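You operate a simulated robot arm through the tools that you are given. There is no shell and no other tool. Be economical: measure what you need, move in short steps, check, and stop when the job is done.

You are at the controls of a simulated two-armed robot. One attempt, no reset.

TASK
Seal up the cabled connector and stow it in the grey tray.
Fine: red plug in, collar locked, sleeve home, keeper bar locked last; the sleeve is stiff, so hold the connector with the other hand while you push it home. Set down upright: red plug.

The check looks at the end state, three seconds after you hand in, the way a careful person would. Anything else that was tipped, shoved, dropped, spilled or broken makes it a failure. A push-on lid holds only when it is set on centred and level and pressed home; a screw cap is set on level and turned clockwise until tight.

THE ROBOT
Two 6-joint arms with two-finger parallel grippers on one trunk, on a base that drives. Base frame: it is fixed to the floor where the robot stands at the start and does not move with it; the origin is under the middle of the robot, x ahead of it, y to its left, z up. Lengths are in m, angles in degrees, forces in N, time in s.
The left shoulder is at the start at [0.06, 0.187, 1.072], the right one opposite. With the tool pointing down near the work surface each hand reaches from about 0.26 to 0.62 m from the robot's upright axis, wherever it stands, measured 20 degrees to its own side. Places, roughly: cable sleeve [0.5, 0.2, 0.9]; collar lever [0.4, 0, 0.9]; grey stowage tray [0.5, 0.9, 0.8]; keeper bar with the black knob [0.7, 0.7, 0.9]; socket of the connector with an orange cable [0.5, 0.1, 0.8]. Payload 1.57 kg a hand.
The TCP of each hand is the grasp point between the finger pads, 0.03 m short of the fingertips. In the tool frame z runs along the fingers and y along their closing line. The gripper opens to 0.11 m. The fingers are 0.024 m wide and 0.012 m thick; the gripper's body (0.048 by 0.112 m) begins 0.078 m behind the TCP.
Orientation is told as [roll, pitch, yaw] about the base's x, y, z axes, in that order, counted from this pose: with the fingers straight down and closing along the base's y, the tool's x points along the base's -x, its y along +y and its z along -z.

THE INTERFACE
- The arms move only by the tool play_rows. It takes "left_targets", "right_targets" or both (then of equal length, played together; a hand with none holds still); each is a list of rows, each a list of 7 numbers: the finger opening in m, from 0 to 0.11, then the shift along the tool's x, y, z in m, then the turn, a rotation vector about the tool's x, y, z in degrees. In form: [[claw, tx, ty, tz, rx, ry, rz], ...]. A call has 1 to 8 rows; each row is the pose to reach, as a shift and turn from the pose commanded when the call began, along the tool's axes at that moment. Each row takes 0.2 s and may step no farther than 0.05 m and 8.6 degrees from the row before; otherwise, or with a gripper value out of range, the whole call is refused. A pose out of reach is approached as far as the arm can. The call stops where the force on the tool passes 90 N (or 10 N more than at its start, if that is more) or the arm is blocked; 0.2 s more then pass. The fingers move at their own pace (about 0.153 m/s each) and stop on an object; they squeeze with about 29 N. The grip force told is the motor's: it shows also when the fingers shut on nothing. Time passes only in rows, and 0.2 s behind the last, so rows that repeat a pose let the fingers close. It gives the time, the measured TCP pose, the force on the tool (base axes), the opening and the grip force at its end, in the units of the frame above (readings bear some noise), with the torque about the TCP (base axes, N m) and any sound that the robot's microphone picked up.
- Cameras (640 x 400 px; columns grow to the right, rows downward): "scene" is now at [0.0154, 0.0198, 1.6104]; the picture's right is [0.23, -0.97, 0.00], its down [-0.76, -0.18, -0.62] and it looks along [0.60, 0.15, -0.78] (base axes); focal length 264 px, centre (320, 200). "left" rides on the left gripper at [0.07, -0.016, -0.141] in its tool frame; the picture's right is [0.23, 0.97, 0.00], its down [-0.86, 0.20, -0.48] and it looks along [-0.47, 0.11, 0.88] (tool axes); focal length 222 px, centre (320, 200). "right" rides on the right gripper at [0.07, 0.016, -0.141] in its tool frame; the picture's right is [-0.23, 0.97, 0.00], its down [-0.86, -0.20, -0.48] and it looks along [-0.47, -0.11, 0.88] (tool axes); focal length 222 px, centre (320, 200). There is no depth. A picture from a camera that has moved, and an enlarged one, comes with that camera's place and axes in the base frame and with its lens.
- get_image(camera): a new picture of that camera. No time passes.
- raise_lower(by): slides the trunk up (or, below 0, down) by that many m; the arms and the scene camera ride with it, the base frame stays. It gives what a move gives, with no picture.
- drive_base(legs): drives the robot by 1 to 6 legs, each [ahead, left, turn to the left] in m, m and degrees, along the robot's own axes; the way and the turn of a leg run together, so that a leg with both is an arc; at most 1.5 m and 180 degrees a leg. The arms and the cameras ride along, it lands a little off, and it stops where it bumps. It gives what a move gives.
- pan_tilt(pan, tilt): turns the head with the scene camera to pan (to the left, within 86 degrees either way) and tilt (down, from -29 to 69), counted from straight ahead of the robot. It gives what a move gives.
- inspect(camera, box): a new picture of the part [left, top, right, bottom] of that camera's present view, enlarged. No time passes.
- job_done(): hands the job in; it is judged then, once.

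Work in short steps. Places have to be worked out from the pictures, the camera data and where the tool is seen: move nearer, look again, correct. Check each grasp and each placing, and mend what went wrong. You have 120 turns and 108 pictures in all, those below and enlarged ones among them. Open the grippers and draw the arms clear of the work before you hand the job in, unless the task says otherwise; then end with one line.

The tools are called after "Call:" as name(argument=value, ...) on one line, values as JSON. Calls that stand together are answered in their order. play_rows: Moves the arms, as the interface text tells. Its arguments: {"type":"object","properties":{"left_targets":{"type":"array","items":{"type":"array","items":{"type":"number"}}},"right_targets":{"type":"array","items":{"type":"array","items":{"type":"number"}}}},"required":[]} The other tools are called the same way: raise_lower (by) slides the trunk up or down; drive_base (legs) drives the base; pan_tilt (pan, tilt) turns the head that bears the scene camera; get_image (camera) takes a picture; inspect (camera, box) takes an enlarged picture of a part of a camera's view; job_done () hands the job in.

At the start:

```text
t: 0.0
left_tcp_pos: [0.2828, 0.3954, 1.1275]
left_tcp_rot: [0.1, 0.1, 0.0]
left_wrist_force: [-0.4, -0.2, 1.0]
left_torque: [0.0, 0.01, -0.02]
left_opening: 0.1098
left_gripper_force: 0.1
right_tcp_pos: [0.2775, 0.044, 1.181]
right_tcp_rot: [-0.1, 0.0, 0.0]
right_wrist_force: [-0.4, 0.7, -0.6]
right_torque: [-0.03, -0.01, -0.02]
right_opening: 0.11
right_gripper_force: 0.0
trunk travel left (down, up): [-0.7, 0.29]
robot x, y, heading: [-0.0023, 0.0024, -0.1]
head pan, tilt: [13.5, 51.5]
```

scene: 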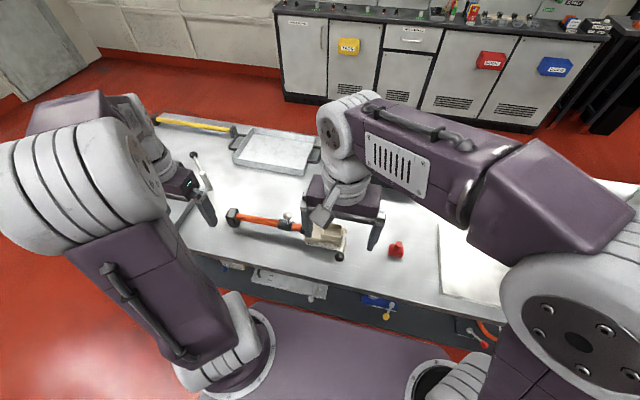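
right: 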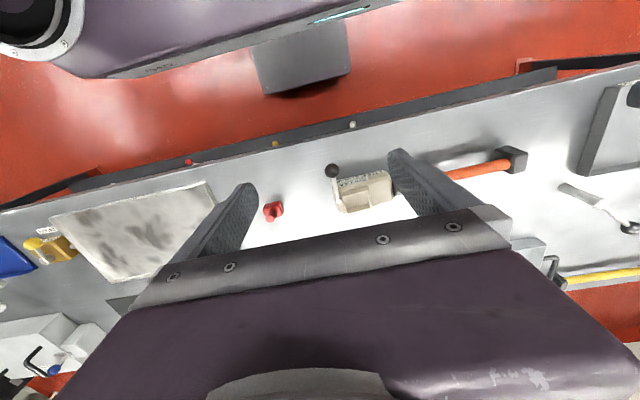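
left: 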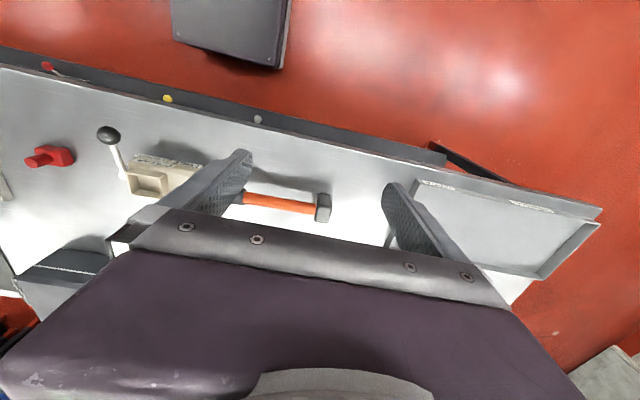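

I start by enlarging the scene view around the connector and the tray/keeper bar.

Call:
inspect(camera="scene", box=[210, 170, 430, 310])

Call:
inspect(camera="right", box=[230, 120, 550, 260])

Call:
inspect(camera="left", box=[20, 100, 340, 240])

Call:
inspect(camera="scene", box=[130, 100, 350, 240])

```text
2.86 times, centred on (320, 240) of scene
camera zoom: at [0.0154, 0.0198, 1.6104], right [0.23, -0.97, 0.0], down [-0.76, -0.18, -0.62], along [0.6, 0.15, -0.78], focal length 754 px, centre (320, 86)
```

zoom: 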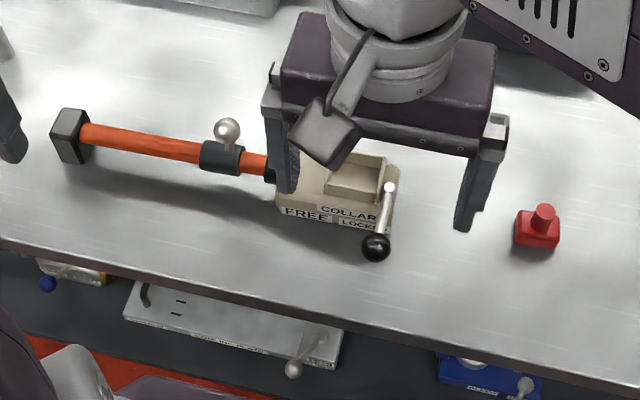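

```text
2.00 times, centred on (390, 190) of right
camera zoom: at [0.2081, 0.06, 1.3202], right [0.23, 0.97, 0.0], down [0.86, -0.2, 0.48], along [0.47, -0.11, -0.88], focal length 444 px, centre (180, 220)
```

zoom: 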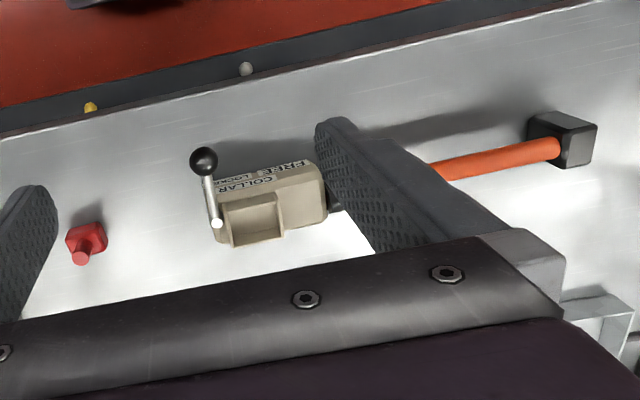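

```text
2.00 times, centred on (180, 170) of left
camera zoom: at [0.2138, 0.3795, 1.2684], right [-0.23, 0.97, 0.0], down [0.86, 0.2, 0.48], along [0.47, 0.11, -0.88], focal length 444 px, centre (600, 260)
```

zoom: 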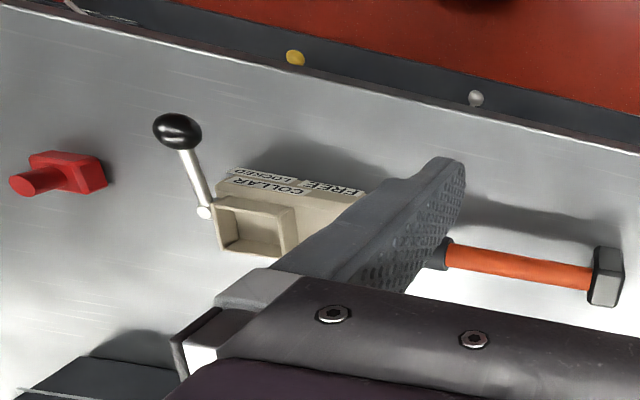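

```text
2.86 times, centred on (240, 170) of scene
camera zoom: at [0.0154, 0.0198, 1.6104], right [0.23, -0.97, 0.0], down [-0.76, -0.18, -0.62], along [0.6, 0.15, -0.78], focal length 754 px, centre (549, 286)
```

zoom: 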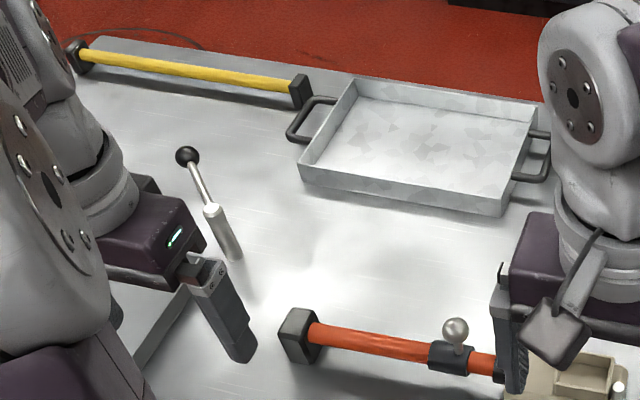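

Call:
pan_tilt(pan=50, tilt=45)

Call:
get_image(camera="scene")

```text
t: 1.0
left_tcp_pos: [0.2824, 0.3955, 1.1261]
left_tcp_rot: [0.1, 0.0, 0.0]
left_wrist_force: [0.7, -0.6, 0.2]
left_torque: [0.02, 0.03, -0.01]
left_opening: 0.1102
left_gripper_force: 0.0
right_tcp_pos: [0.2769, 0.0426, 1.1787]
right_tcp_rot: [0.0, 0.0, 0.0]
right_wrist_force: [0.3, 1.1, -0.7]
right_torque: [-0.01, 0.01, -0.03]
right_opening: 0.1099
right_gripper_force: 0.0
trunk travel left (down, up): [-0.7, 0.29]
robot x, y, heading: [0.0029, -0.0005, -0.1]
head pan, tilt: [50.0, 45.0]
```

```text
100 pictures are left
camera scene: at [-0.0057, 0.0643, 1.6194], right [0.77, -0.64, 0.0], down [-0.46, -0.54, -0.71], along [0.45, 0.54, -0.71], focal length 264 px, centre (320, 200)
```

scene: 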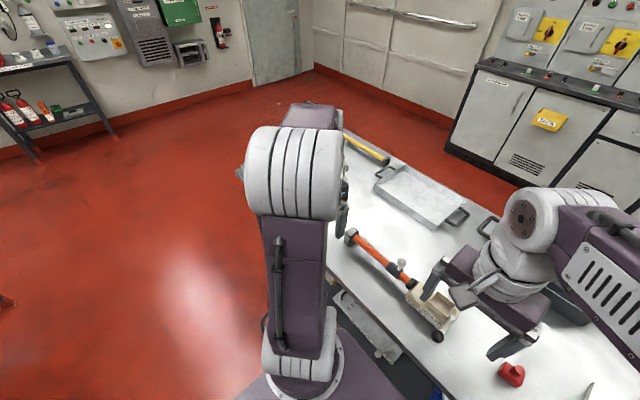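

The left arm hides the tray and keeper bar; I move the left hand forward-left to look with its camera, and the right hand aside.

Call:
play_rows(left_targets=[[0.11, -0.03, 0.03, -0.01, 0, 0, 0], [0.11, -0.06, 0.06, -0.02, 0, 0, 0], [0.11, -0.09, 0.09, -0.03, 0, 0, 0], [0.11, -0.12, 0.12, -0.03, 0, 0, 0], [0.11, -0.14, 0.14, -0.03, 0, 0, 0]], right_targets=[[0.11, 0, -0.04, 0, 0, 0, 0], [0.11, 0, -0.08, 0, 0, 0, 0], [0.11, 0, -0.12, 0, 0, 0, 0], [0.11, 0, -0.16, 0, 0, 0, 0], [0.11, 0, -0.2, 0, 0, 0, 0]])

Call:
get_image(camera="left")

Call:
pan_tilt(pan=25, tilt=50)

Call:
get_image(camera="scene")

```text
t: 2.2
left_tcp_pos: [0.4144, 0.5261, 1.1545]
left_tcp_rot: [-0.1, 0.2, 0.0]
left_wrist_force: [0.1, 0.3, 0.1]
left_torque: [-0.01, 0.05, -0.02]
left_opening: 0.1099
left_gripper_force: 0.1
left hand out of reach, approached as far as the arm can: row 5
right_tcp_pos: [0.2777, -0.156, 1.1781]
right_tcp_rot: [0.0, 0.0, 0.2]
right_wrist_force: [-0.5, -0.2, 0.4]
right_torque: [0.01, 0.02, 0.04]
right_opening: 0.1098
right_gripper_force: 0.0
trunk travel left (down, up): [-0.7, 0.29]
robot x, y, heading: [0.0004, 0.0008, -0.2]
head pan, tilt: [50.0, 45.0]
```

```text
99 pictures are left
camera left: at [0.3452, 0.5109, 1.2968], right [-0.23, 0.97, 0.0], down [0.86, 0.2, 0.48], along [0.46, 0.11, -0.88], focal length 222 px, centre (320, 200)
```

left: 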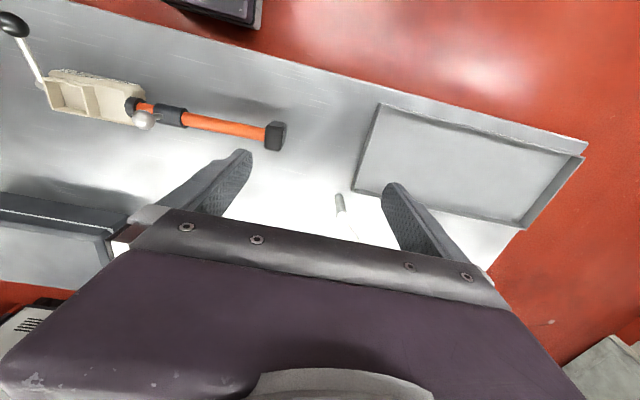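

```text
t: 3.1
left_tcp_pos: [0.4144, 0.5256, 1.1559]
left_tcp_rot: [0.0, 0.0, 0.0]
left_wrist_force: [0.4, 0.1, -0.3]
left_torque: [0.02, -0.01, 0.04]
left_opening: 0.1099
left_gripper_force: 0.0
right_tcp_pos: [0.2773, -0.1566, 1.1798]
right_tcp_rot: [0.0, 0.0, 0.0]
right_wrist_force: [-0.1, -0.2, 0.2]
right_torque: [-0.02, 0.03, 0.03]
right_opening: 0.1101
right_gripper_force: 0.0
trunk travel left (down, up): [-0.7, 0.29]
robot x, y, heading: [0.0032, 0.0025, 0.3]
head pan, tilt: [25.0, 50.0]
```

```text
98 pictures are left
camera scene: at [0.0118, 0.0349, 1.6125], right [0.42, -0.91, 0.0], down [-0.69, -0.32, -0.64], along [0.58, 0.27, -0.77], focal length 264 px, centre (320, 200)
```

scene: 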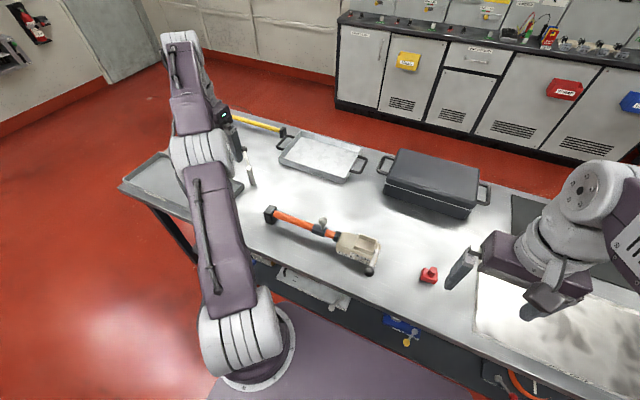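

Call:
inspect(camera="scene", box=[220, 120, 400, 290])

Call:
inspect(camera="left", box=[0, 0, 300, 190])

Call:
inspect(camera="left", box=[300, 90, 600, 280])

```text
2.35 times, centred on (310, 205) of scene
camera zoom: at [0.0118, 0.0349, 1.6125], right [0.42, -0.91, 0.0], down [-0.69, -0.32, -0.64], along [0.58, 0.27, -0.77], focal length 621 px, centre (344, 188)
```

zoom: 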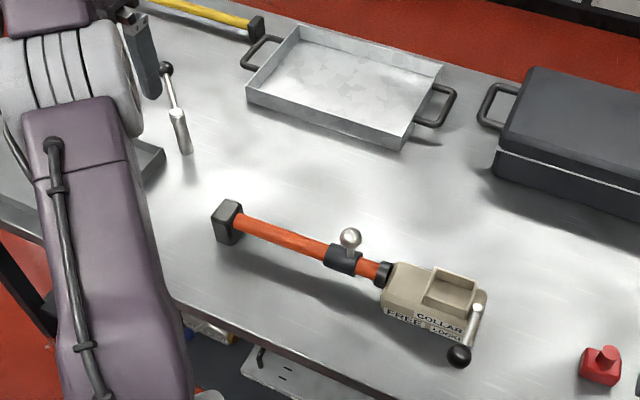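

```text
2.11 times, centred on (150, 95) of left
camera zoom: at [0.345, 0.5109, 1.2971], right [-0.23, 0.97, 0.0], down [0.86, 0.2, 0.48], along [0.47, 0.11, -0.88], focal length 468 px, centre (678, 421)
```

zoom: 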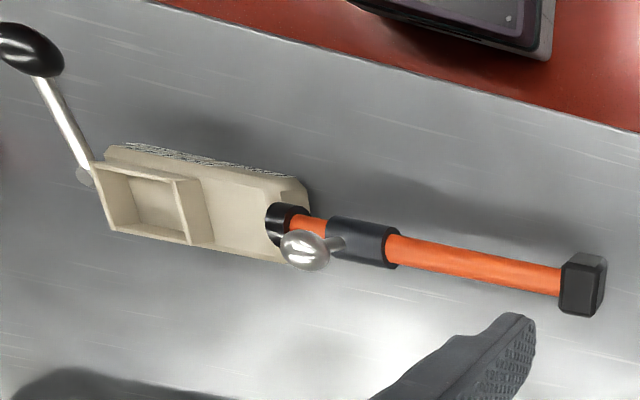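

```text
2.11 times, centred on (450, 185) of left
camera zoom: at [0.345, 0.5109, 1.2971], right [-0.23, 0.97, 0.0], down [0.86, 0.2, 0.48], along [0.47, 0.11, -0.88], focal length 468 px, centre (46, 232)
```

zoom: 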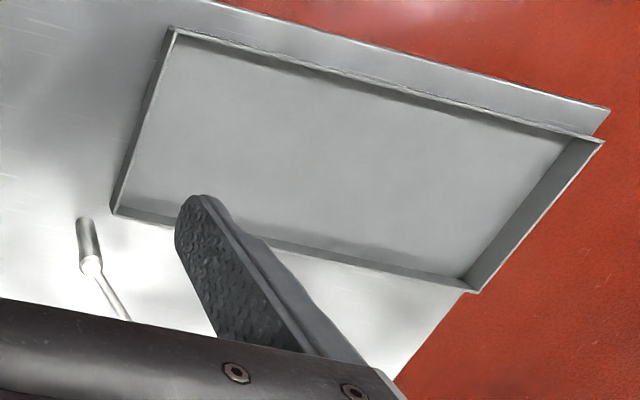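

Inspect renders sharply, so I zoom tightly on the keeper bar, connector and plug with the scene camera.

Call:
inspect(camera="scene", box=[235, 125, 290, 195])

Call:
inspect(camera="scene", box=[305, 205, 445, 290])

Call:
inspect(camera="left", box=[0, 0, 200, 130])

Call:
get_image(camera="right")

```text
5.71 times, centred on (262, 160) of scene
camera zoom: at [0.0118, 0.0349, 1.6125], right [0.42, -0.91, 0.0], down [-0.69, -0.32, -0.64], along [0.58, 0.27, -0.77], focal length 1508 px, centre (649, 429)
```

zoom: 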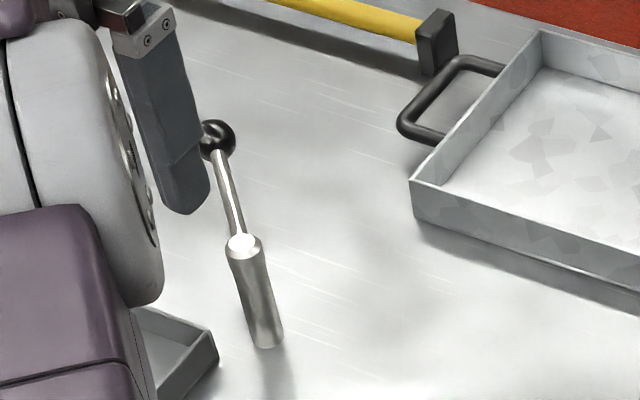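

```text
4.57 times, centred on (375, 248) of scene
camera zoom: at [0.0118, 0.0349, 1.6125], right [0.42, -0.91, 0.0], down [-0.69, -0.32, -0.64], along [0.58, 0.27, -0.77], focal length 1206 px, centre (69, -17)
```

zoom: 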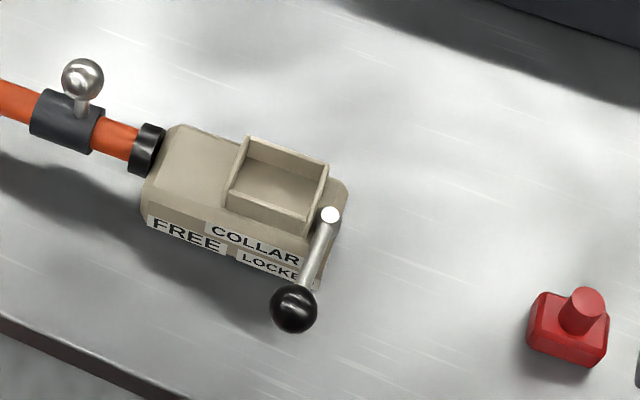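

```text
3.08 times, centred on (100, 65) of left
camera zoom: at [0.345, 0.5109, 1.2971], right [-0.23, 0.97, 0.0], down [0.86, 0.2, 0.48], along [0.47, 0.11, -0.88], focal length 684 px, centre (997, 615)
```

zoom: 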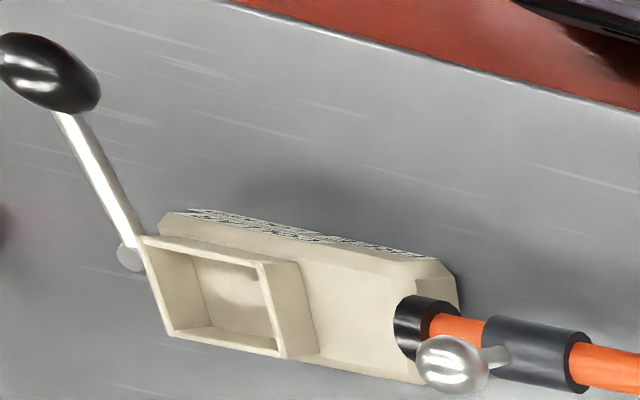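

```text
91 pictures are left
camera right: at [0.2078, -0.1392, 1.3197], right [0.23, 0.97, 0.0], down [0.86, -0.2, 0.48], along [0.47, -0.11, -0.88], focal length 222 px, centre (320, 200)
```

right: 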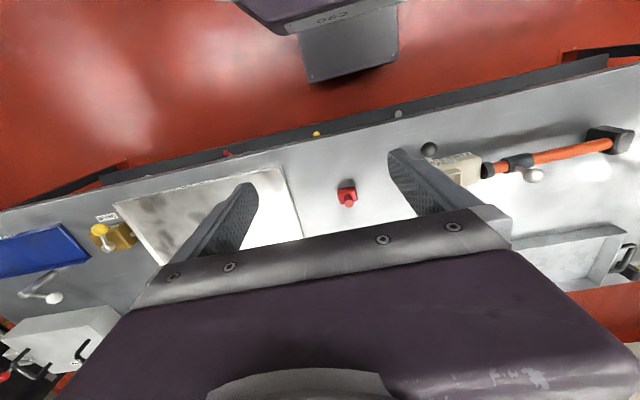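

The plug sits near (0.485, -0.137), with the connector's socket facing up near (0.475, 0.085). I lower the right hand in front of the plug for a closer look.

Call:
play_rows(right_targets=[[0.11, -0.024, 0.003, 0.03, 0, 0, 0], [0.11, -0.048, 0.006, 0.06, 0, 0, 0], [0.11, -0.072, 0.01, 0.09, 0, 0, 0], [0.11, -0.096, 0.013, 0.12, 0, 0, 0], [0.11, -0.12, 0.016, 0.14, 0, 0, 0], [0.11, -0.143, 0.02, 0.16, 0, 0, 0]])

Call:
inspect(camera="right", box=[200, 60, 440, 210])

Call:
inspect(camera="right", box=[380, 30, 640, 200])

Call:
inspect(camera="scene", box=[330, 215, 450, 290])

```text
t: 4.5
left_tcp_pos: [0.4153, 0.5263, 1.1564]
left_tcp_rot: [-0.1, 0.1, 0.0]
left_wrist_force: [0.5, -0.4, -0.2]
left_torque: [0.01, 0.01, -0.02]
left_opening: 0.1099
left_gripper_force: 0.0
right_tcp_pos: [0.4219, -0.1371, 1.0185]
right_tcp_rot: [0.0, 0.0, 0.0]
right_wrist_force: [0.6, 0.9, 0.0]
right_torque: [-0.02, 0.01, 0.0]
right_opening: 0.1099
right_gripper_force: 0.0
trunk travel left (down, up): [-0.7, 0.29]
robot x, y, heading: [-0.001, 0.0003, -0.0]
head pan, tilt: [25.0, 50.0]
```

```text
2.67 times, centred on (320, 135) of right
camera zoom: at [0.3521, -0.1201, 1.1596], right [0.23, 0.97, 0.0], down [0.86, -0.2, 0.48], along [0.47, -0.11, -0.88], focal length 592 px, centre (320, 373)
```

zoom: 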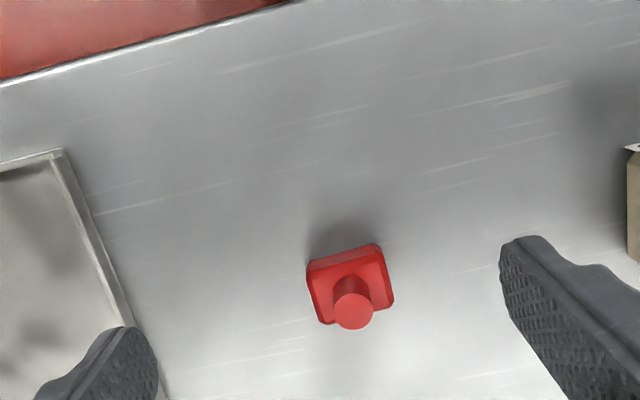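

```text
2.35 times, centred on (510, 115) of right
camera zoom: at [0.3521, -0.1201, 1.1596], right [0.23, 0.97, 0.0], down [0.86, -0.2, 0.48], along [0.47, -0.11, -0.88], focal length 523 px, centre (-127, 400)
```

zoom: 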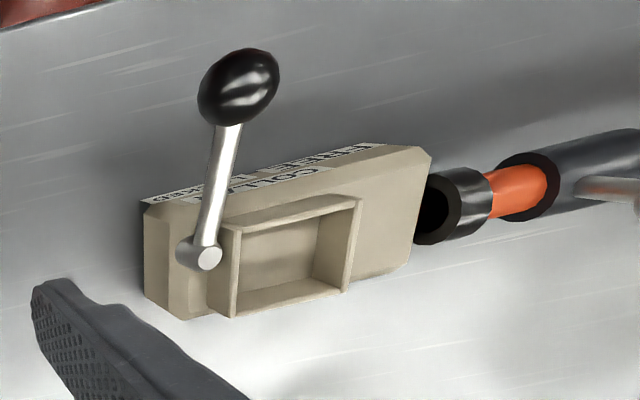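

```text
5.33 times, centred on (390, 252) of scene
camera zoom: at [0.0134, 0.0347, 1.6125], right [0.42, -0.91, 0.0], down [-0.69, -0.32, -0.64], along [0.58, 0.27, -0.77], focal length 1407 px, centre (-53, -80)
```

zoom: 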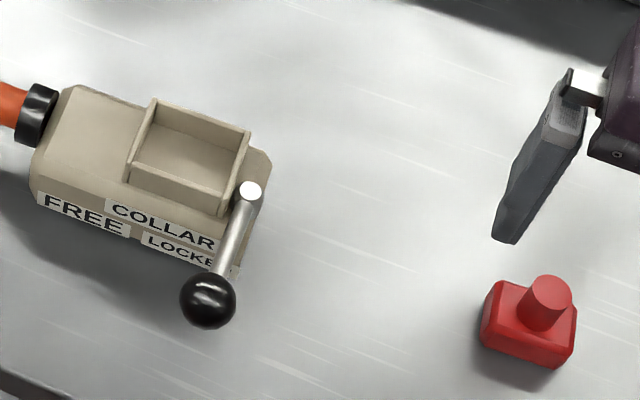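

Call:
inspect(camera="scene", box=[415, 260, 445, 290])

Call:
inspect(camera="right", box=[300, 130, 370, 200])

```text
13.33 times, centred on (430, 275) of scene
camera zoom: at [0.0134, 0.0347, 1.6125], right [0.42, -0.91, 0.0], down [-0.69, -0.32, -0.64], along [0.58, 0.27, -0.77], focal length 3518 px, centre (-1147, -800)
```

zoom: 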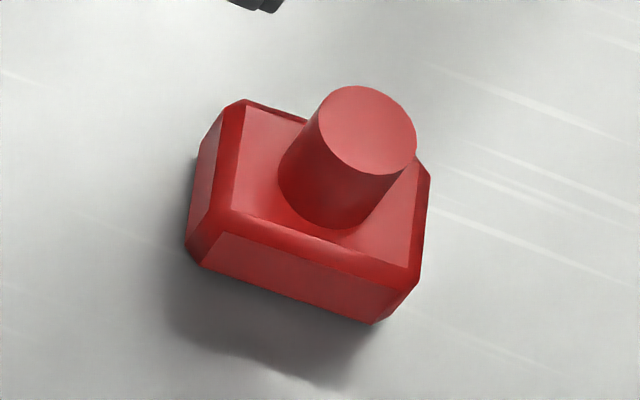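

```text
5.71 times, centred on (335, 165) of right
camera zoom: at [0.3521, -0.1201, 1.1596], right [0.23, 0.97, 0.0], down [0.86, -0.2, 0.48], along [0.47, -0.11, -0.88], focal length 1269 px, centre (234, 400)
```

zoom: 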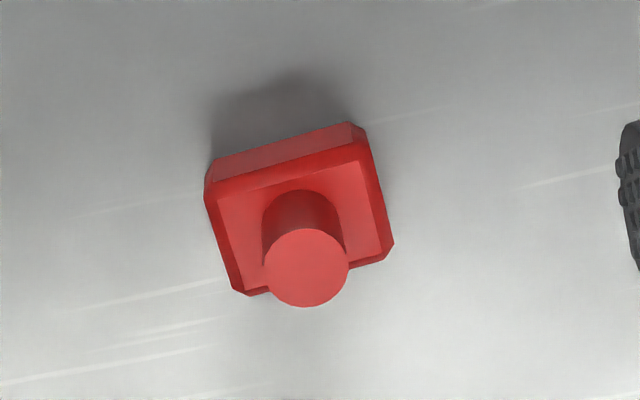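

Knob top is at (0.482, -0.132, 0.853), 22 mm diameter, body top about z 0.823. I move above it and descend so that the tips stop just above the plug body.

Call:
play_rows(right_targets=[[0.07, -0.03, 0.003, 0.03, 0, 0, 0], [0.07, -0.06, 0.005, 0.05, 0, 0, 0], [0.07, -0.06, 0.005, 0.09, 0, 0, 0], [0.07, -0.06, 0.005, 0.125, 0, 0, 0], [0.07, -0.06, 0.005, 0.15, 0, 0, 0], [0.07, -0.06, 0.005, 0.16, 0, 0, 0]])

Call:
get_image(camera="right")

Call:
inspect(camera="scene", box=[390, 220, 470, 290])

```text
t: 5.9
left_tcp_pos: [0.4138, 0.5253, 1.1557]
left_tcp_rot: [0.0, 0.0, 0.0]
left_wrist_force: [-0.3, 0.1, 0.3]
left_torque: [0.02, 0.02, -0.01]
left_opening: 0.11
left_gripper_force: 0.1
right_tcp_pos: [0.4804, -0.1325, 0.8582]
right_tcp_rot: [0.1, -0.1, -0.1]
right_wrist_force: [0.4, 0.1, 0.2]
right_torque: [0.0, 0.01, 0.0]
right_opening: 0.0699
right_gripper_force: 0.1
trunk travel left (down, up): [-0.7, 0.29]
robot x, y, heading: [0.003, -0.0039, -0.0]
head pan, tilt: [25.0, 50.0]
```

```text
85 pictures are left
camera right: at [0.4112, -0.1151, 0.999], right [0.23, 0.97, 0.0], down [0.85, -0.2, 0.48], along [0.47, -0.11, -0.88], focal length 222 px, centre (320, 200)
```

right: 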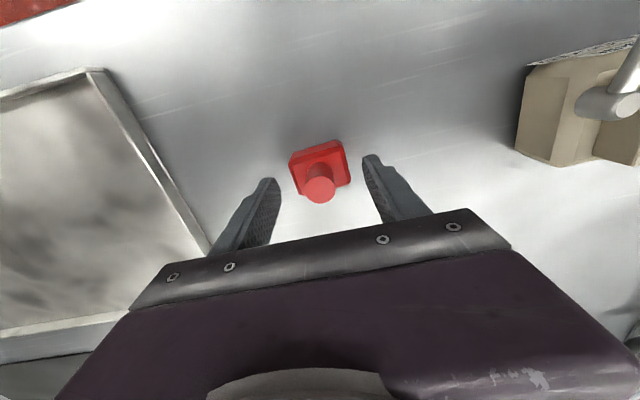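

```text
5.71 times, centred on (430, 255) of scene
camera zoom: at [0.0116, 0.0346, 1.6125], right [0.42, -0.91, 0.0], down [-0.69, -0.32, -0.64], along [0.58, 0.27, -0.77], focal length 1508 px, centre (-309, -114)
```

zoom: 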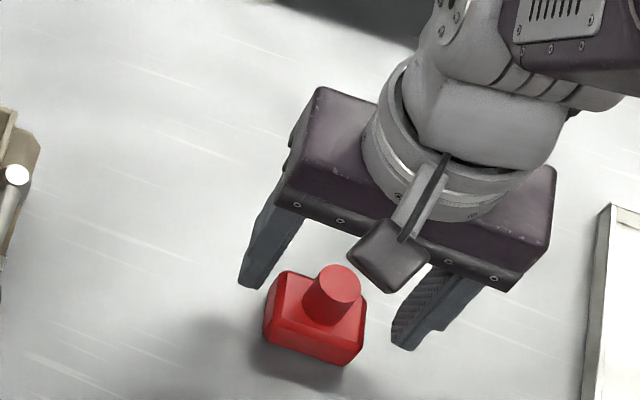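

Aligned (knob at about (0.480, -0.131)). Close the fingers.

Call:
play_rows(right_targets=[[0.03, 0, 0, 0.001, 0, 0, 0], [0.0, 0, 0, 0.001, 0, 0, 0], [0.0, 0, 0, 0.001, 0, 0, 0], [0.0, 0, 0, 0.001, 0, 0, 0]])

Call:
play_rows(right_targets=[[0.0, 0, 0, -0.03, 0, 0, 0], [0.0, 0, 0, -0.07, 0, 0, 0], [0.0, 0, 0, -0.11, 0, 0, 0]])

Call:
get_image(camera="right")

```text
t: 6.9
left_tcp_pos: [0.4144, 0.5265, 1.1558]
left_tcp_rot: [0.0, 0.0, 0.0]
left_wrist_force: [-1.1, 0.6, -0.3]
left_torque: [-0.02, 0.0, 0.0]
left_opening: 0.11
left_gripper_force: 0.0
right_tcp_pos: [0.4812, -0.133, 0.8582]
right_tcp_rot: [-0.1, 0.1, 0.0]
right_wrist_force: [0.0, -0.1, 3.1]
right_torque: [-0.13, -0.05, 0.04]
right_opening: 0.0203
right_gripper_force: 29.4
trunk travel left (down, up): [-0.7, 0.29]
robot x, y, heading: [0.0027, -0.0012, 0.2]
head pan, tilt: [25.0, 50.0]
```

```text
t: 7.7
left_tcp_pos: [0.4141, 0.5267, 1.156]
left_tcp_rot: [-0.1, 0.1, 0.0]
left_wrist_force: [0.3, -0.4, 0.0]
left_torque: [-0.02, -0.04, 0.0]
left_opening: 0.1099
left_gripper_force: 0.1
right_tcp_pos: [0.4805, -0.1321, 0.9666]
right_tcp_rot: [0.0, 0.0, 0.0]
right_wrist_force: [0.4, -0.1, 0.0]
right_torque: [-0.02, 0.0, -0.04]
right_opening: 0.0205
right_gripper_force: 28.5
trunk travel left (down, up): [-0.7, 0.29]
robot x, y, heading: [0.0002, -0.0004, 0.0]
head pan, tilt: [25.0, 50.0]
```

```text
83 pictures are left
camera right: at [0.4105, -0.1147, 1.1087], right [0.23, 0.97, 0.0], down [0.86, -0.2, 0.48], along [0.47, -0.11, -0.88], focal length 222 px, centre (320, 200)
```

right: 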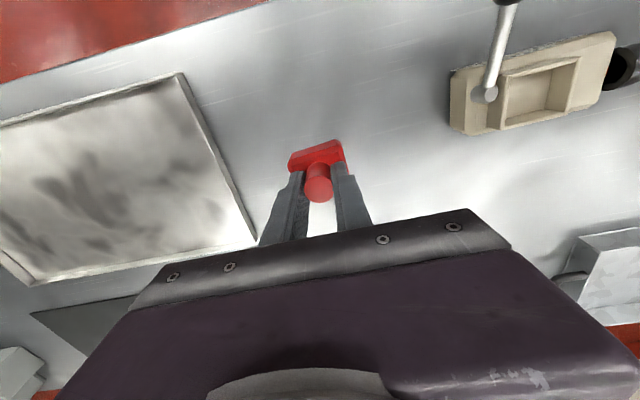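

Plug is held. I carry it across to just short of above the socket at the same height, then check alignment.

Call:
play_rows(right_targets=[[0.0, 0.001, 0.045, 0, 0, 0, 0], [0.0, 0.003, 0.09, 0, 0, 0, 0], [0.0, 0.005, 0.135, 0, 0, 0, 0], [0.0, 0.007, 0.18, 0, 0, 0, 0], [0.0, 0.0075, 0.217, 0, 0, 0, 0], [0.0, 0.0075, 0.217, 0, 0, 0, 0]])

Call:
inspect(camera="right", box=[220, 90, 420, 220])

Call:
inspect(camera="scene", box=[310, 200, 420, 290])

Call:
inspect(camera="left", box=[0, 0, 160, 130])

```text
t: 9.1
left_tcp_pos: [0.4137, 0.5248, 1.1556]
left_tcp_rot: [0.1, -0.1, 0.1]
left_wrist_force: [-0.1, 0.1, -0.3]
left_torque: [0.01, 0.0, -0.02]
left_opening: 0.1103
left_gripper_force: 0.0
right_tcp_pos: [0.4728, 0.0843, 0.968]
right_tcp_rot: [0.0, 0.0, 0.0]
right_wrist_force: [0.3, -0.3, -0.7]
right_torque: [0.02, 0.0, -0.02]
right_opening: 0.0206
right_gripper_force: 29.2
trunk travel left (down, up): [-0.7, 0.29]
robot x, y, heading: [-0.0022, 0.0006, -0.3]
head pan, tilt: [25.0, 50.0]
```

```text
3.08 times, centred on (320, 155) of right
camera zoom: at [0.4034, 0.1017, 1.1091], right [0.23, 0.97, 0.0], down [0.86, -0.2, 0.48], along [0.47, -0.11, -0.88], focal length 684 px, centre (320, 338)
```

zoom: 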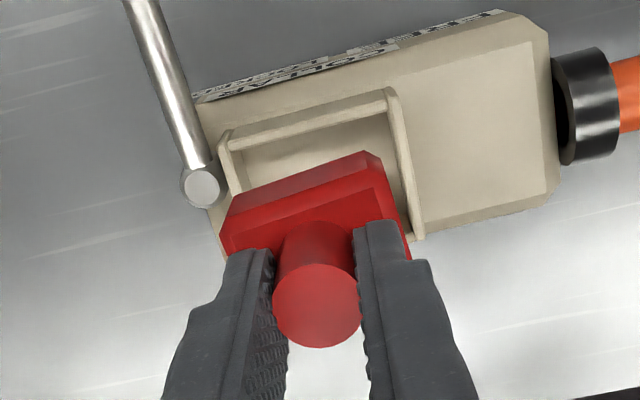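

```text
4.44 times, centred on (365, 245) of scene
camera zoom: at [0.0119, 0.0338, 1.6125], right [0.42, -0.91, 0.0], down [-0.69, -0.32, -0.64], along [0.58, 0.27, -0.77], focal length 1173 px, centre (120, 0)
```

zoom: 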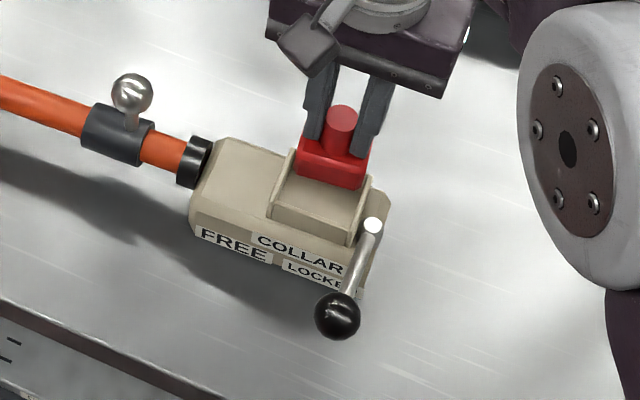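

```text
3.08 times, centred on (80, 65) of left
camera zoom: at [0.3451, 0.5101, 1.2974], right [-0.23, 0.97, 0.0], down [0.86, 0.2, 0.48], along [0.47, 0.11, -0.88], focal length 684 px, centre (1058, 615)
```

zoom: 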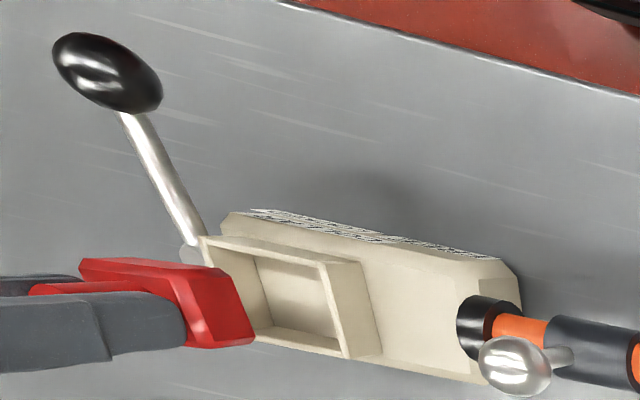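

The plug's bottom is centred over the socket to within about 2 mm (nudge +y 1.5 mm). I descend partway in.

Call:
play_rows(right_targets=[[0.0, 0.001, 0.0015, 0.02, 0, 0, 0], [0.0, 0.001, 0.0015, 0.04, 0, 0, 0], [0.0, 0.001, 0.0015, 0.05, 0, 0, 0], [0.0, 0.001, 0.0015, 0.055, 0, 0, 0]])

Call:
inspect(camera="right", box=[220, 90, 420, 220])

```text
t: 10.1
left_tcp_pos: [0.4168, 0.5279, 1.1521]
left_tcp_rot: [-0.1, 0.1, 0.0]
left_wrist_force: [-0.3, 0.4, -0.8]
left_torque: [-0.05, 0.11, 0.01]
left_opening: 0.1102
left_gripper_force: 0.0
right_tcp_pos: [0.48, 0.0881, 0.9212]
right_tcp_rot: [0.7, -0.9, -0.1]
right_wrist_force: [-0.4, -2.5, -1.1]
right_torque: [-0.15, 0.1, -0.04]
right_opening: 0.0208
right_gripper_force: 29.0
trunk travel left (down, up): [-0.7, 0.29]
robot x, y, heading: [-0.0018, 0.0009, -0.0]
head pan, tilt: [25.0, 50.0]
stopped in row 4 (right hand): the force on the tool passed its limit at 97 N (the readings are from after the stop); the commanded pose is now the measured one
```

```text
3.08 times, centred on (320, 155) of right
camera zoom: at [0.4079, 0.1052, 1.0609], right [0.23, 0.97, 0.01], down [0.85, -0.21, 0.49], along [0.48, -0.1, -0.87], focal length 684 px, centre (320, 338)
```

zoom: 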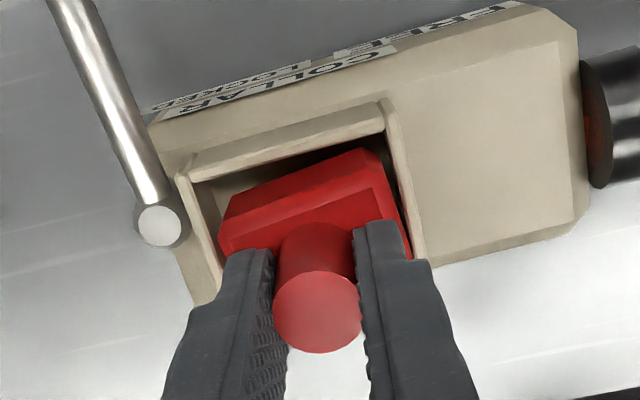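

It touched the +x rim and slid about 8 mm; the plug is now ~8 mm too far +x. I lift slightly, shift back, level, and look again.

Call:
play_rows(right_targets=[[0.0, 0, 0, -0.012, 0.7, 0.9, 0], [0.0, 0.0085, -0.0015, -0.012, 0.7, 0.9, 0], [0.0, 0.0085, -0.0015, -0.012, 0.7, 0.9, 0]])

Call:
inspect(camera="right", box=[220, 90, 420, 220])

Call:
inspect(camera="scene", box=[340, 215, 400, 275])

```text
t: 10.9
left_tcp_pos: [0.4146, 0.5266, 1.1557]
left_tcp_rot: [0.1, 0.1, 0.0]
left_wrist_force: [-0.4, -0.1, 0.3]
left_torque: [0.01, -0.02, 0.01]
left_opening: 0.1099
left_gripper_force: 0.1
right_tcp_pos: [0.4711, 0.0872, 0.935]
right_tcp_rot: [-0.1, -0.2, -0.1]
right_wrist_force: [-0.3, -0.1, -0.7]
right_torque: [-0.02, -0.02, 0.0]
right_opening: 0.0206
right_gripper_force: 28.6
trunk travel left (down, up): [-0.7, 0.29]
robot x, y, heading: [-0.0046, -0.0007, 0.1]
head pan, tilt: [25.0, 50.0]
```

```text
3.08 times, centred on (320, 155) of right
camera zoom: at [0.3994, 0.1044, 1.0765], right [0.23, 0.97, 0.0], down [0.85, -0.2, 0.48], along [0.47, -0.11, -0.88], focal length 684 px, centre (320, 338)
```

zoom: 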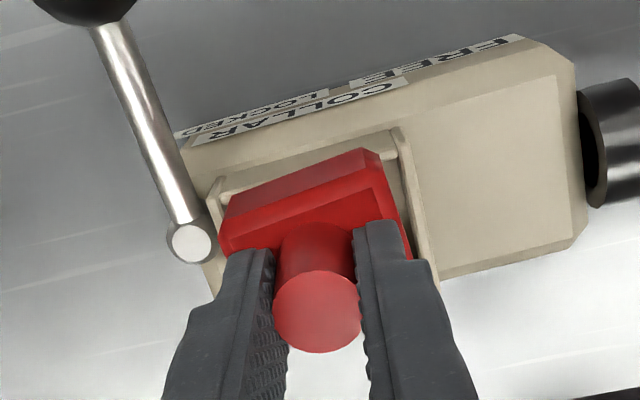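

```text
6.67 times, centred on (370, 245) of scene
camera zoom: at [0.0119, 0.0344, 1.6124], right [0.42, -0.91, 0.0], down [-0.69, -0.32, -0.64], along [0.58, 0.27, -0.77], focal length 1759 px, centre (-13, -100)
```

zoom: 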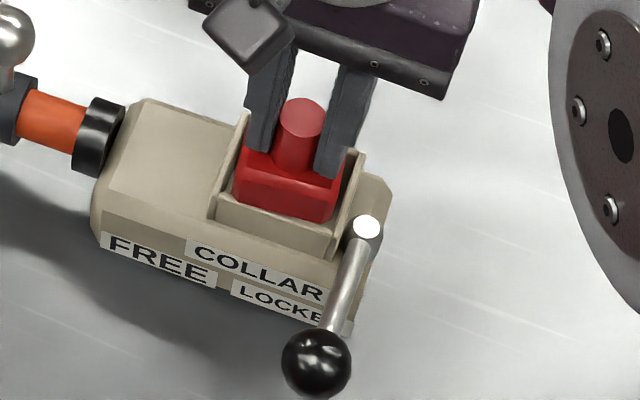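

Estimates say shift +x 2 mm, +y 2 mm. I descend in small steps.

Call:
play_rows(right_targets=[[0.0, -0.002, 0.002, 0.0, 0, 0, 0], [0.0, -0.002, 0.002, 0.006, 0, 0, 0], [0.0, -0.002, 0.002, 0.012, 0, 0, 0], [0.0, -0.002, 0.002, 0.017, 0, 0, 0]])

Call:
inspect(camera="right", box=[220, 90, 420, 220])

Call:
inspect(camera="scene", box=[340, 215, 400, 275])

```text
t: 11.9
left_tcp_pos: [0.4069, 0.5237, 1.1604]
left_tcp_rot: [0.2, -0.4, 0.1]
left_wrist_force: [0.1, 0.1, 0.4]
left_torque: [0.05, -0.03, 0.0]
left_opening: 0.1098
left_gripper_force: 0.1
right_tcp_pos: [0.4731, 0.0889, 0.9309]
right_tcp_rot: [0.8, -1.6, -0.1]
right_wrist_force: [5.9, -6.1, 83.8]
right_torque: [-1.01, 1.02, 0.13]
right_opening: 0.0206
right_gripper_force: 29.2
trunk travel left (down, up): [-0.7, 0.29]
robot x, y, heading: [-0.0015, 0.0005, -0.4]
head pan, tilt: [25.0, 50.0]
```

```text
3.08 times, centred on (320, 155) of right
camera zoom: at [0.3972, 0.105, 1.07], right [0.23, 0.97, 0.02], down [0.84, -0.21, 0.5], along [0.49, -0.1, -0.87], focal length 684 px, centre (320, 338)
```

zoom: 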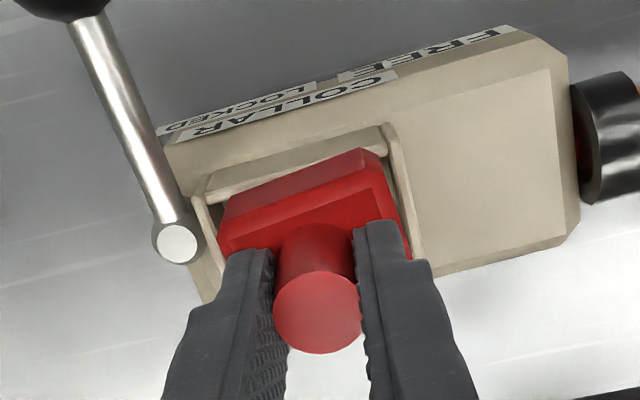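

```text
6.67 times, centred on (370, 245) of scene
camera zoom: at [0.0012, 0.0307, 1.6139], right [0.42, -0.91, 0.0], down [-0.69, -0.32, -0.65], along [0.59, 0.27, -0.76], focal length 1759 px, centre (-13, -100)
```

zoom: 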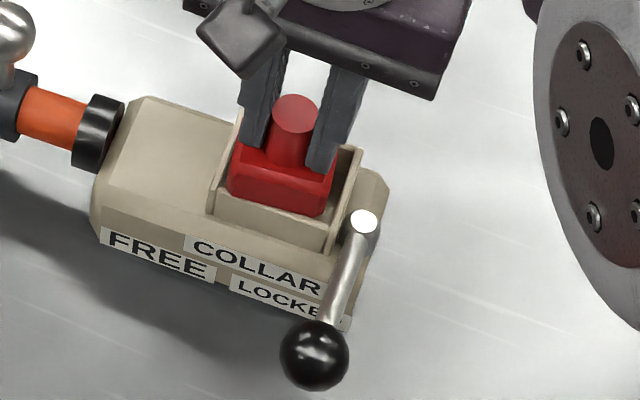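

The torque says the contact lies on the plug's -x side (and a bit -y), so the plug must go further +x. I lift 10 mm, shift +x 4 mm, level and look closely.

Call:
play_rows(right_targets=[[0.0, 0, 0, -0.004, 0, 0, 0], [0.0, -0.005, 0, -0.008, 0, 0, 0], [0.0, -0.005, 0, -0.008, 0, 0, 0]])

Call:
inspect(camera="right", box=[270, 110, 370, 180])

Call:
inspect(camera="scene", box=[355, 225, 385, 255])

```text
t: 12.7
left_tcp_pos: [0.4089, 0.5254, 1.1572]
left_tcp_rot: [0.1, -0.3, 0.0]
left_wrist_force: [-0.3, -0.3, 0.4]
left_torque: [0.0, 0.01, -0.01]
left_opening: 0.11
left_gripper_force: 0.0
right_tcp_pos: [0.4721, 0.0885, 0.9299]
right_tcp_rot: [0.2, -0.6, -0.1]
right_wrist_force: [-6.1, 1.6, 46.9]
right_torque: [-0.04, 1.18, -0.01]
right_opening: 0.0205
right_gripper_force: 28.9
trunk travel left (down, up): [-0.7, 0.29]
robot x, y, heading: [0.0013, 0.0023, -0.3]
head pan, tilt: [25.0, 50.0]
```

```text
5.71 times, centred on (320, 145) of right
camera zoom: at [0.4008, 0.1066, 1.071], right [0.23, 0.97, 0.01], down [0.85, -0.2, 0.49], along [0.47, -0.11, -0.87], focal length 1269 px, centre (320, 514)
```

zoom: 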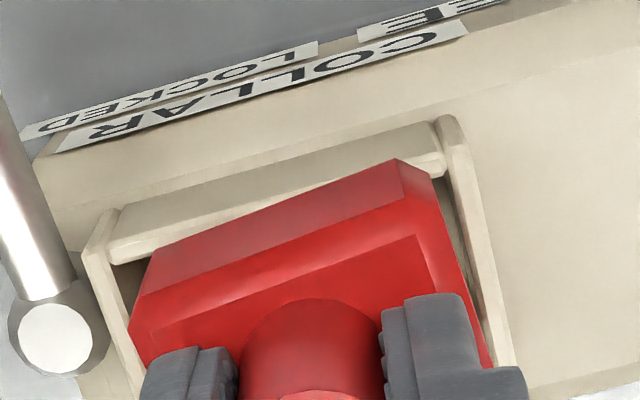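

```text
13.33 times, centred on (370, 240) of scene
camera zoom: at [0.0039, 0.0337, 1.6123], right [0.42, -0.91, 0.0], down [-0.69, -0.32, -0.65], along [0.59, 0.27, -0.76], focal length 3518 px, centre (-347, -333)
```

zoom: 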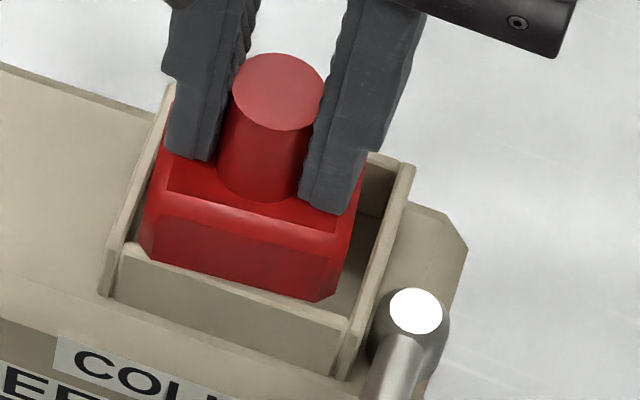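

The plug's -x edge is resting on the front wall; y is fine. I lift clear and shift +x 6 mm.

Call:
play_rows(right_targets=[[0.0, 0, 0, -0.01, 0, 0, 0], [0.0, 0, 0, -0.018, 0, 0, 0], [0.0, -0.003, 0, -0.018, 0, 0, 0], [0.0, -0.003, 0, -0.018, 0, 0, 0]])

Call:
inspect(camera="right", box=[260, 110, 380, 190])

Call:
inspect(camera="scene", box=[355, 225, 385, 255])

```text
t: 13.7
left_tcp_pos: [0.4153, 0.5257, 1.155]
left_tcp_rot: [0.0, -0.1, 0.0]
left_wrist_force: [-0.6, -0.1, -0.3]
left_torque: [-0.02, 0.05, -0.02]
left_opening: 0.1102
left_gripper_force: 0.1
right_tcp_pos: [0.4792, 0.0885, 0.9441]
right_tcp_rot: [0.0, -0.2, -0.1]
right_wrist_force: [0.6, -0.4, -0.1]
right_torque: [0.01, 0.02, -0.03]
right_opening: 0.0205
right_gripper_force: 28.2
trunk travel left (down, up): [-0.7, 0.29]
robot x, y, heading: [0.0014, -0.0042, 0.2]
head pan, tilt: [25.0, 50.0]
```

```text
5.00 times, centred on (320, 150) of right
camera zoom: at [0.4097, 0.1065, 1.0848], right [0.23, 0.97, 0.0], down [0.85, -0.2, 0.48], along [0.47, -0.11, -0.88], focal length 1111 px, centre (320, 450)
```

zoom: 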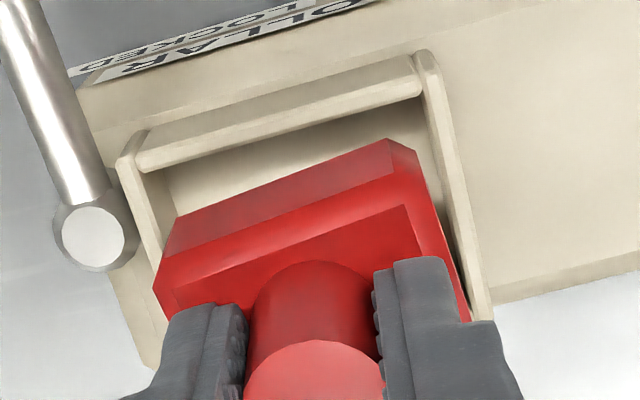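

```text
13.33 times, centred on (370, 240) of scene
camera zoom: at [0.0128, 0.0345, 1.6124], right [0.42, -0.91, 0.0], down [-0.69, -0.32, -0.64], along [0.58, 0.27, -0.77], focal length 3518 px, centre (-347, -333)
```

zoom: 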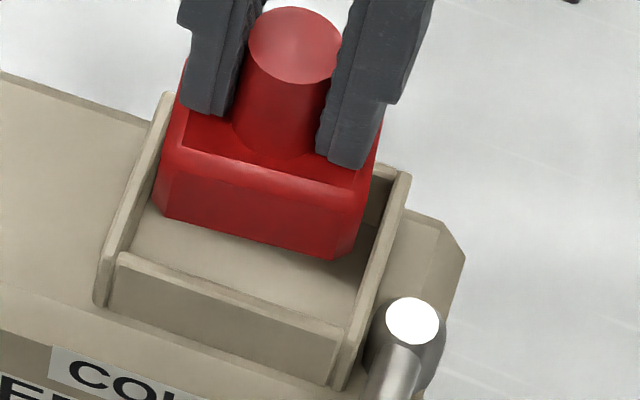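

Triangulating: socket interior x 0.456–0.4995, y 0.060–0.115 at z 0.8705; plug is now centred, with ~3° yaw excess. I correct the yaw and descend.

Call:
play_rows(right_targets=[[0.0, 0, 0, 0, 0, 0, 3], [0.0, 0, 0, 0.01, 0, 0, 3], [0.0, 0, 0, 0.018, 0, 0, 3], [0.0, 0, 0, 0.024, 0, 0, 3], [0.0, 0, 0, 0.028, 0, 0, 3]])

Call:
inspect(camera="scene", box=[355, 225, 385, 255])

```text
t: 14.9
left_tcp_pos: [0.4144, 0.525, 1.1558]
left_tcp_rot: [0.0, -0.1, 0.0]
left_wrist_force: [-0.6, -0.4, -0.8]
left_torque: [0.01, -0.02, -0.01]
left_opening: 0.1099
left_gripper_force: 0.0
right_tcp_pos: [0.4792, 0.0904, 0.9163]
right_tcp_rot: [0.1, -0.3, -3.1]
right_wrist_force: [0.8, 0.6, -0.6]
right_torque: [-0.03, -0.02, 0.06]
right_opening: 0.0205
right_gripper_force: 29.0
trunk travel left (down, up): [-0.7, 0.29]
robot x, y, heading: [0.001, -0.0021, -0.3]
head pan, tilt: [25.0, 50.0]
```

```text
13.33 times, centred on (370, 240) of scene
camera zoom: at [0.012, 0.0346, 1.6125], right [0.42, -0.91, 0.0], down [-0.69, -0.32, -0.64], along [0.58, 0.27, -0.77], focal length 3518 px, centre (-347, -333)
```

zoom: 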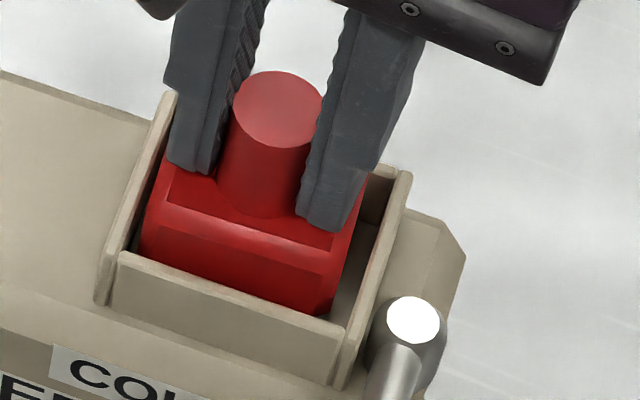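

It is inside without contact; continue down gently.

Call:
play_rows(right_targets=[[0.0, 0, -0.001, 0.005, 0, 0, 0], [0.0, 0, -0.001, 0.01, 0, 0, 0], [0.0, 0, -0.001, 0.014, 0, 0, 0]])

Call:
inspect(camera="scene", box=[355, 225, 385, 255])

```text
t: 15.7
left_tcp_pos: [0.4101, 0.525, 1.1588]
left_tcp_rot: [0.1, -0.2, -0.1]
left_wrist_force: [0.6, -1.0, -0.2]
left_torque: [-0.01, -0.03, 0.0]
left_opening: 0.1101
left_gripper_force: 0.1
right_tcp_pos: [0.4789, 0.0884, 0.9086]
right_tcp_rot: [0.4, -0.9, -3.0]
right_wrist_force: [-0.1, -3.9, 34.9]
right_torque: [-0.45, -0.55, -0.05]
right_opening: 0.0209
right_gripper_force: 29.6
trunk travel left (down, up): [-0.7, 0.29]
robot x, y, heading: [-0.0003, 0.0005, -0.0]
head pan, tilt: [25.0, 50.0]
```

```text
13.33 times, centred on (370, 240) of scene
camera zoom: at [0.0065, 0.033, 1.6132], right [0.42, -0.91, 0.0], down [-0.69, -0.32, -0.65], along [0.59, 0.27, -0.76], focal length 3518 px, centre (-347, -333)
```

zoom: 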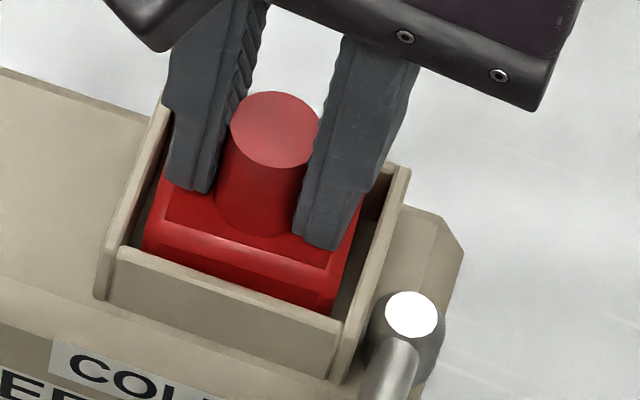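

Contact at about 35 N. I press a little more to be sure it's seated.

Call:
play_rows(right_targets=[[0.0, 0, 0, 0.003, 0, 0, 0], [0.0, 0, 0, 0.006, 0, 0, 0]])

Call:
inspect(camera="right", box=[260, 110, 380, 190])

```text
t: 16.3
left_tcp_pos: [0.4067, 0.522, 1.1605]
left_tcp_rot: [0.1, -0.4, 0.0]
left_wrist_force: [0.3, 0.5, 0.1]
left_torque: [0.03, -0.02, 0.02]
left_opening: 0.1099
left_gripper_force: 0.0
right_tcp_pos: [0.4775, 0.0881, 0.9078]
right_tcp_rot: [0.5, -1.3, -3.1]
right_wrist_force: [2.2, -5.7, 74.5]
right_torque: [-0.98, 0.28, 0.05]
right_opening: 0.0208
right_gripper_force: 28.2
trunk travel left (down, up): [-0.7, 0.29]
robot x, y, heading: [0.0002, -0.0, -0.3]
head pan, tilt: [25.0, 50.0]
```

```text
5.00 times, centred on (320, 150) of right
camera zoom: at [0.406, 0.108, 1.0465], right [0.28, 0.96, 0.02], down [0.83, -0.25, 0.5], along [0.48, -0.13, -0.87], focal length 1111 px, centre (320, 450)
```

zoom: 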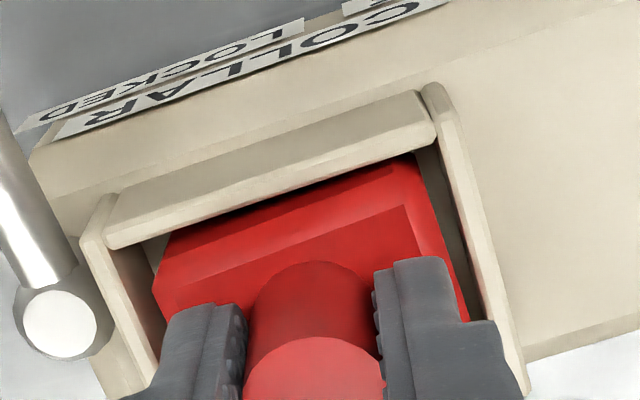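

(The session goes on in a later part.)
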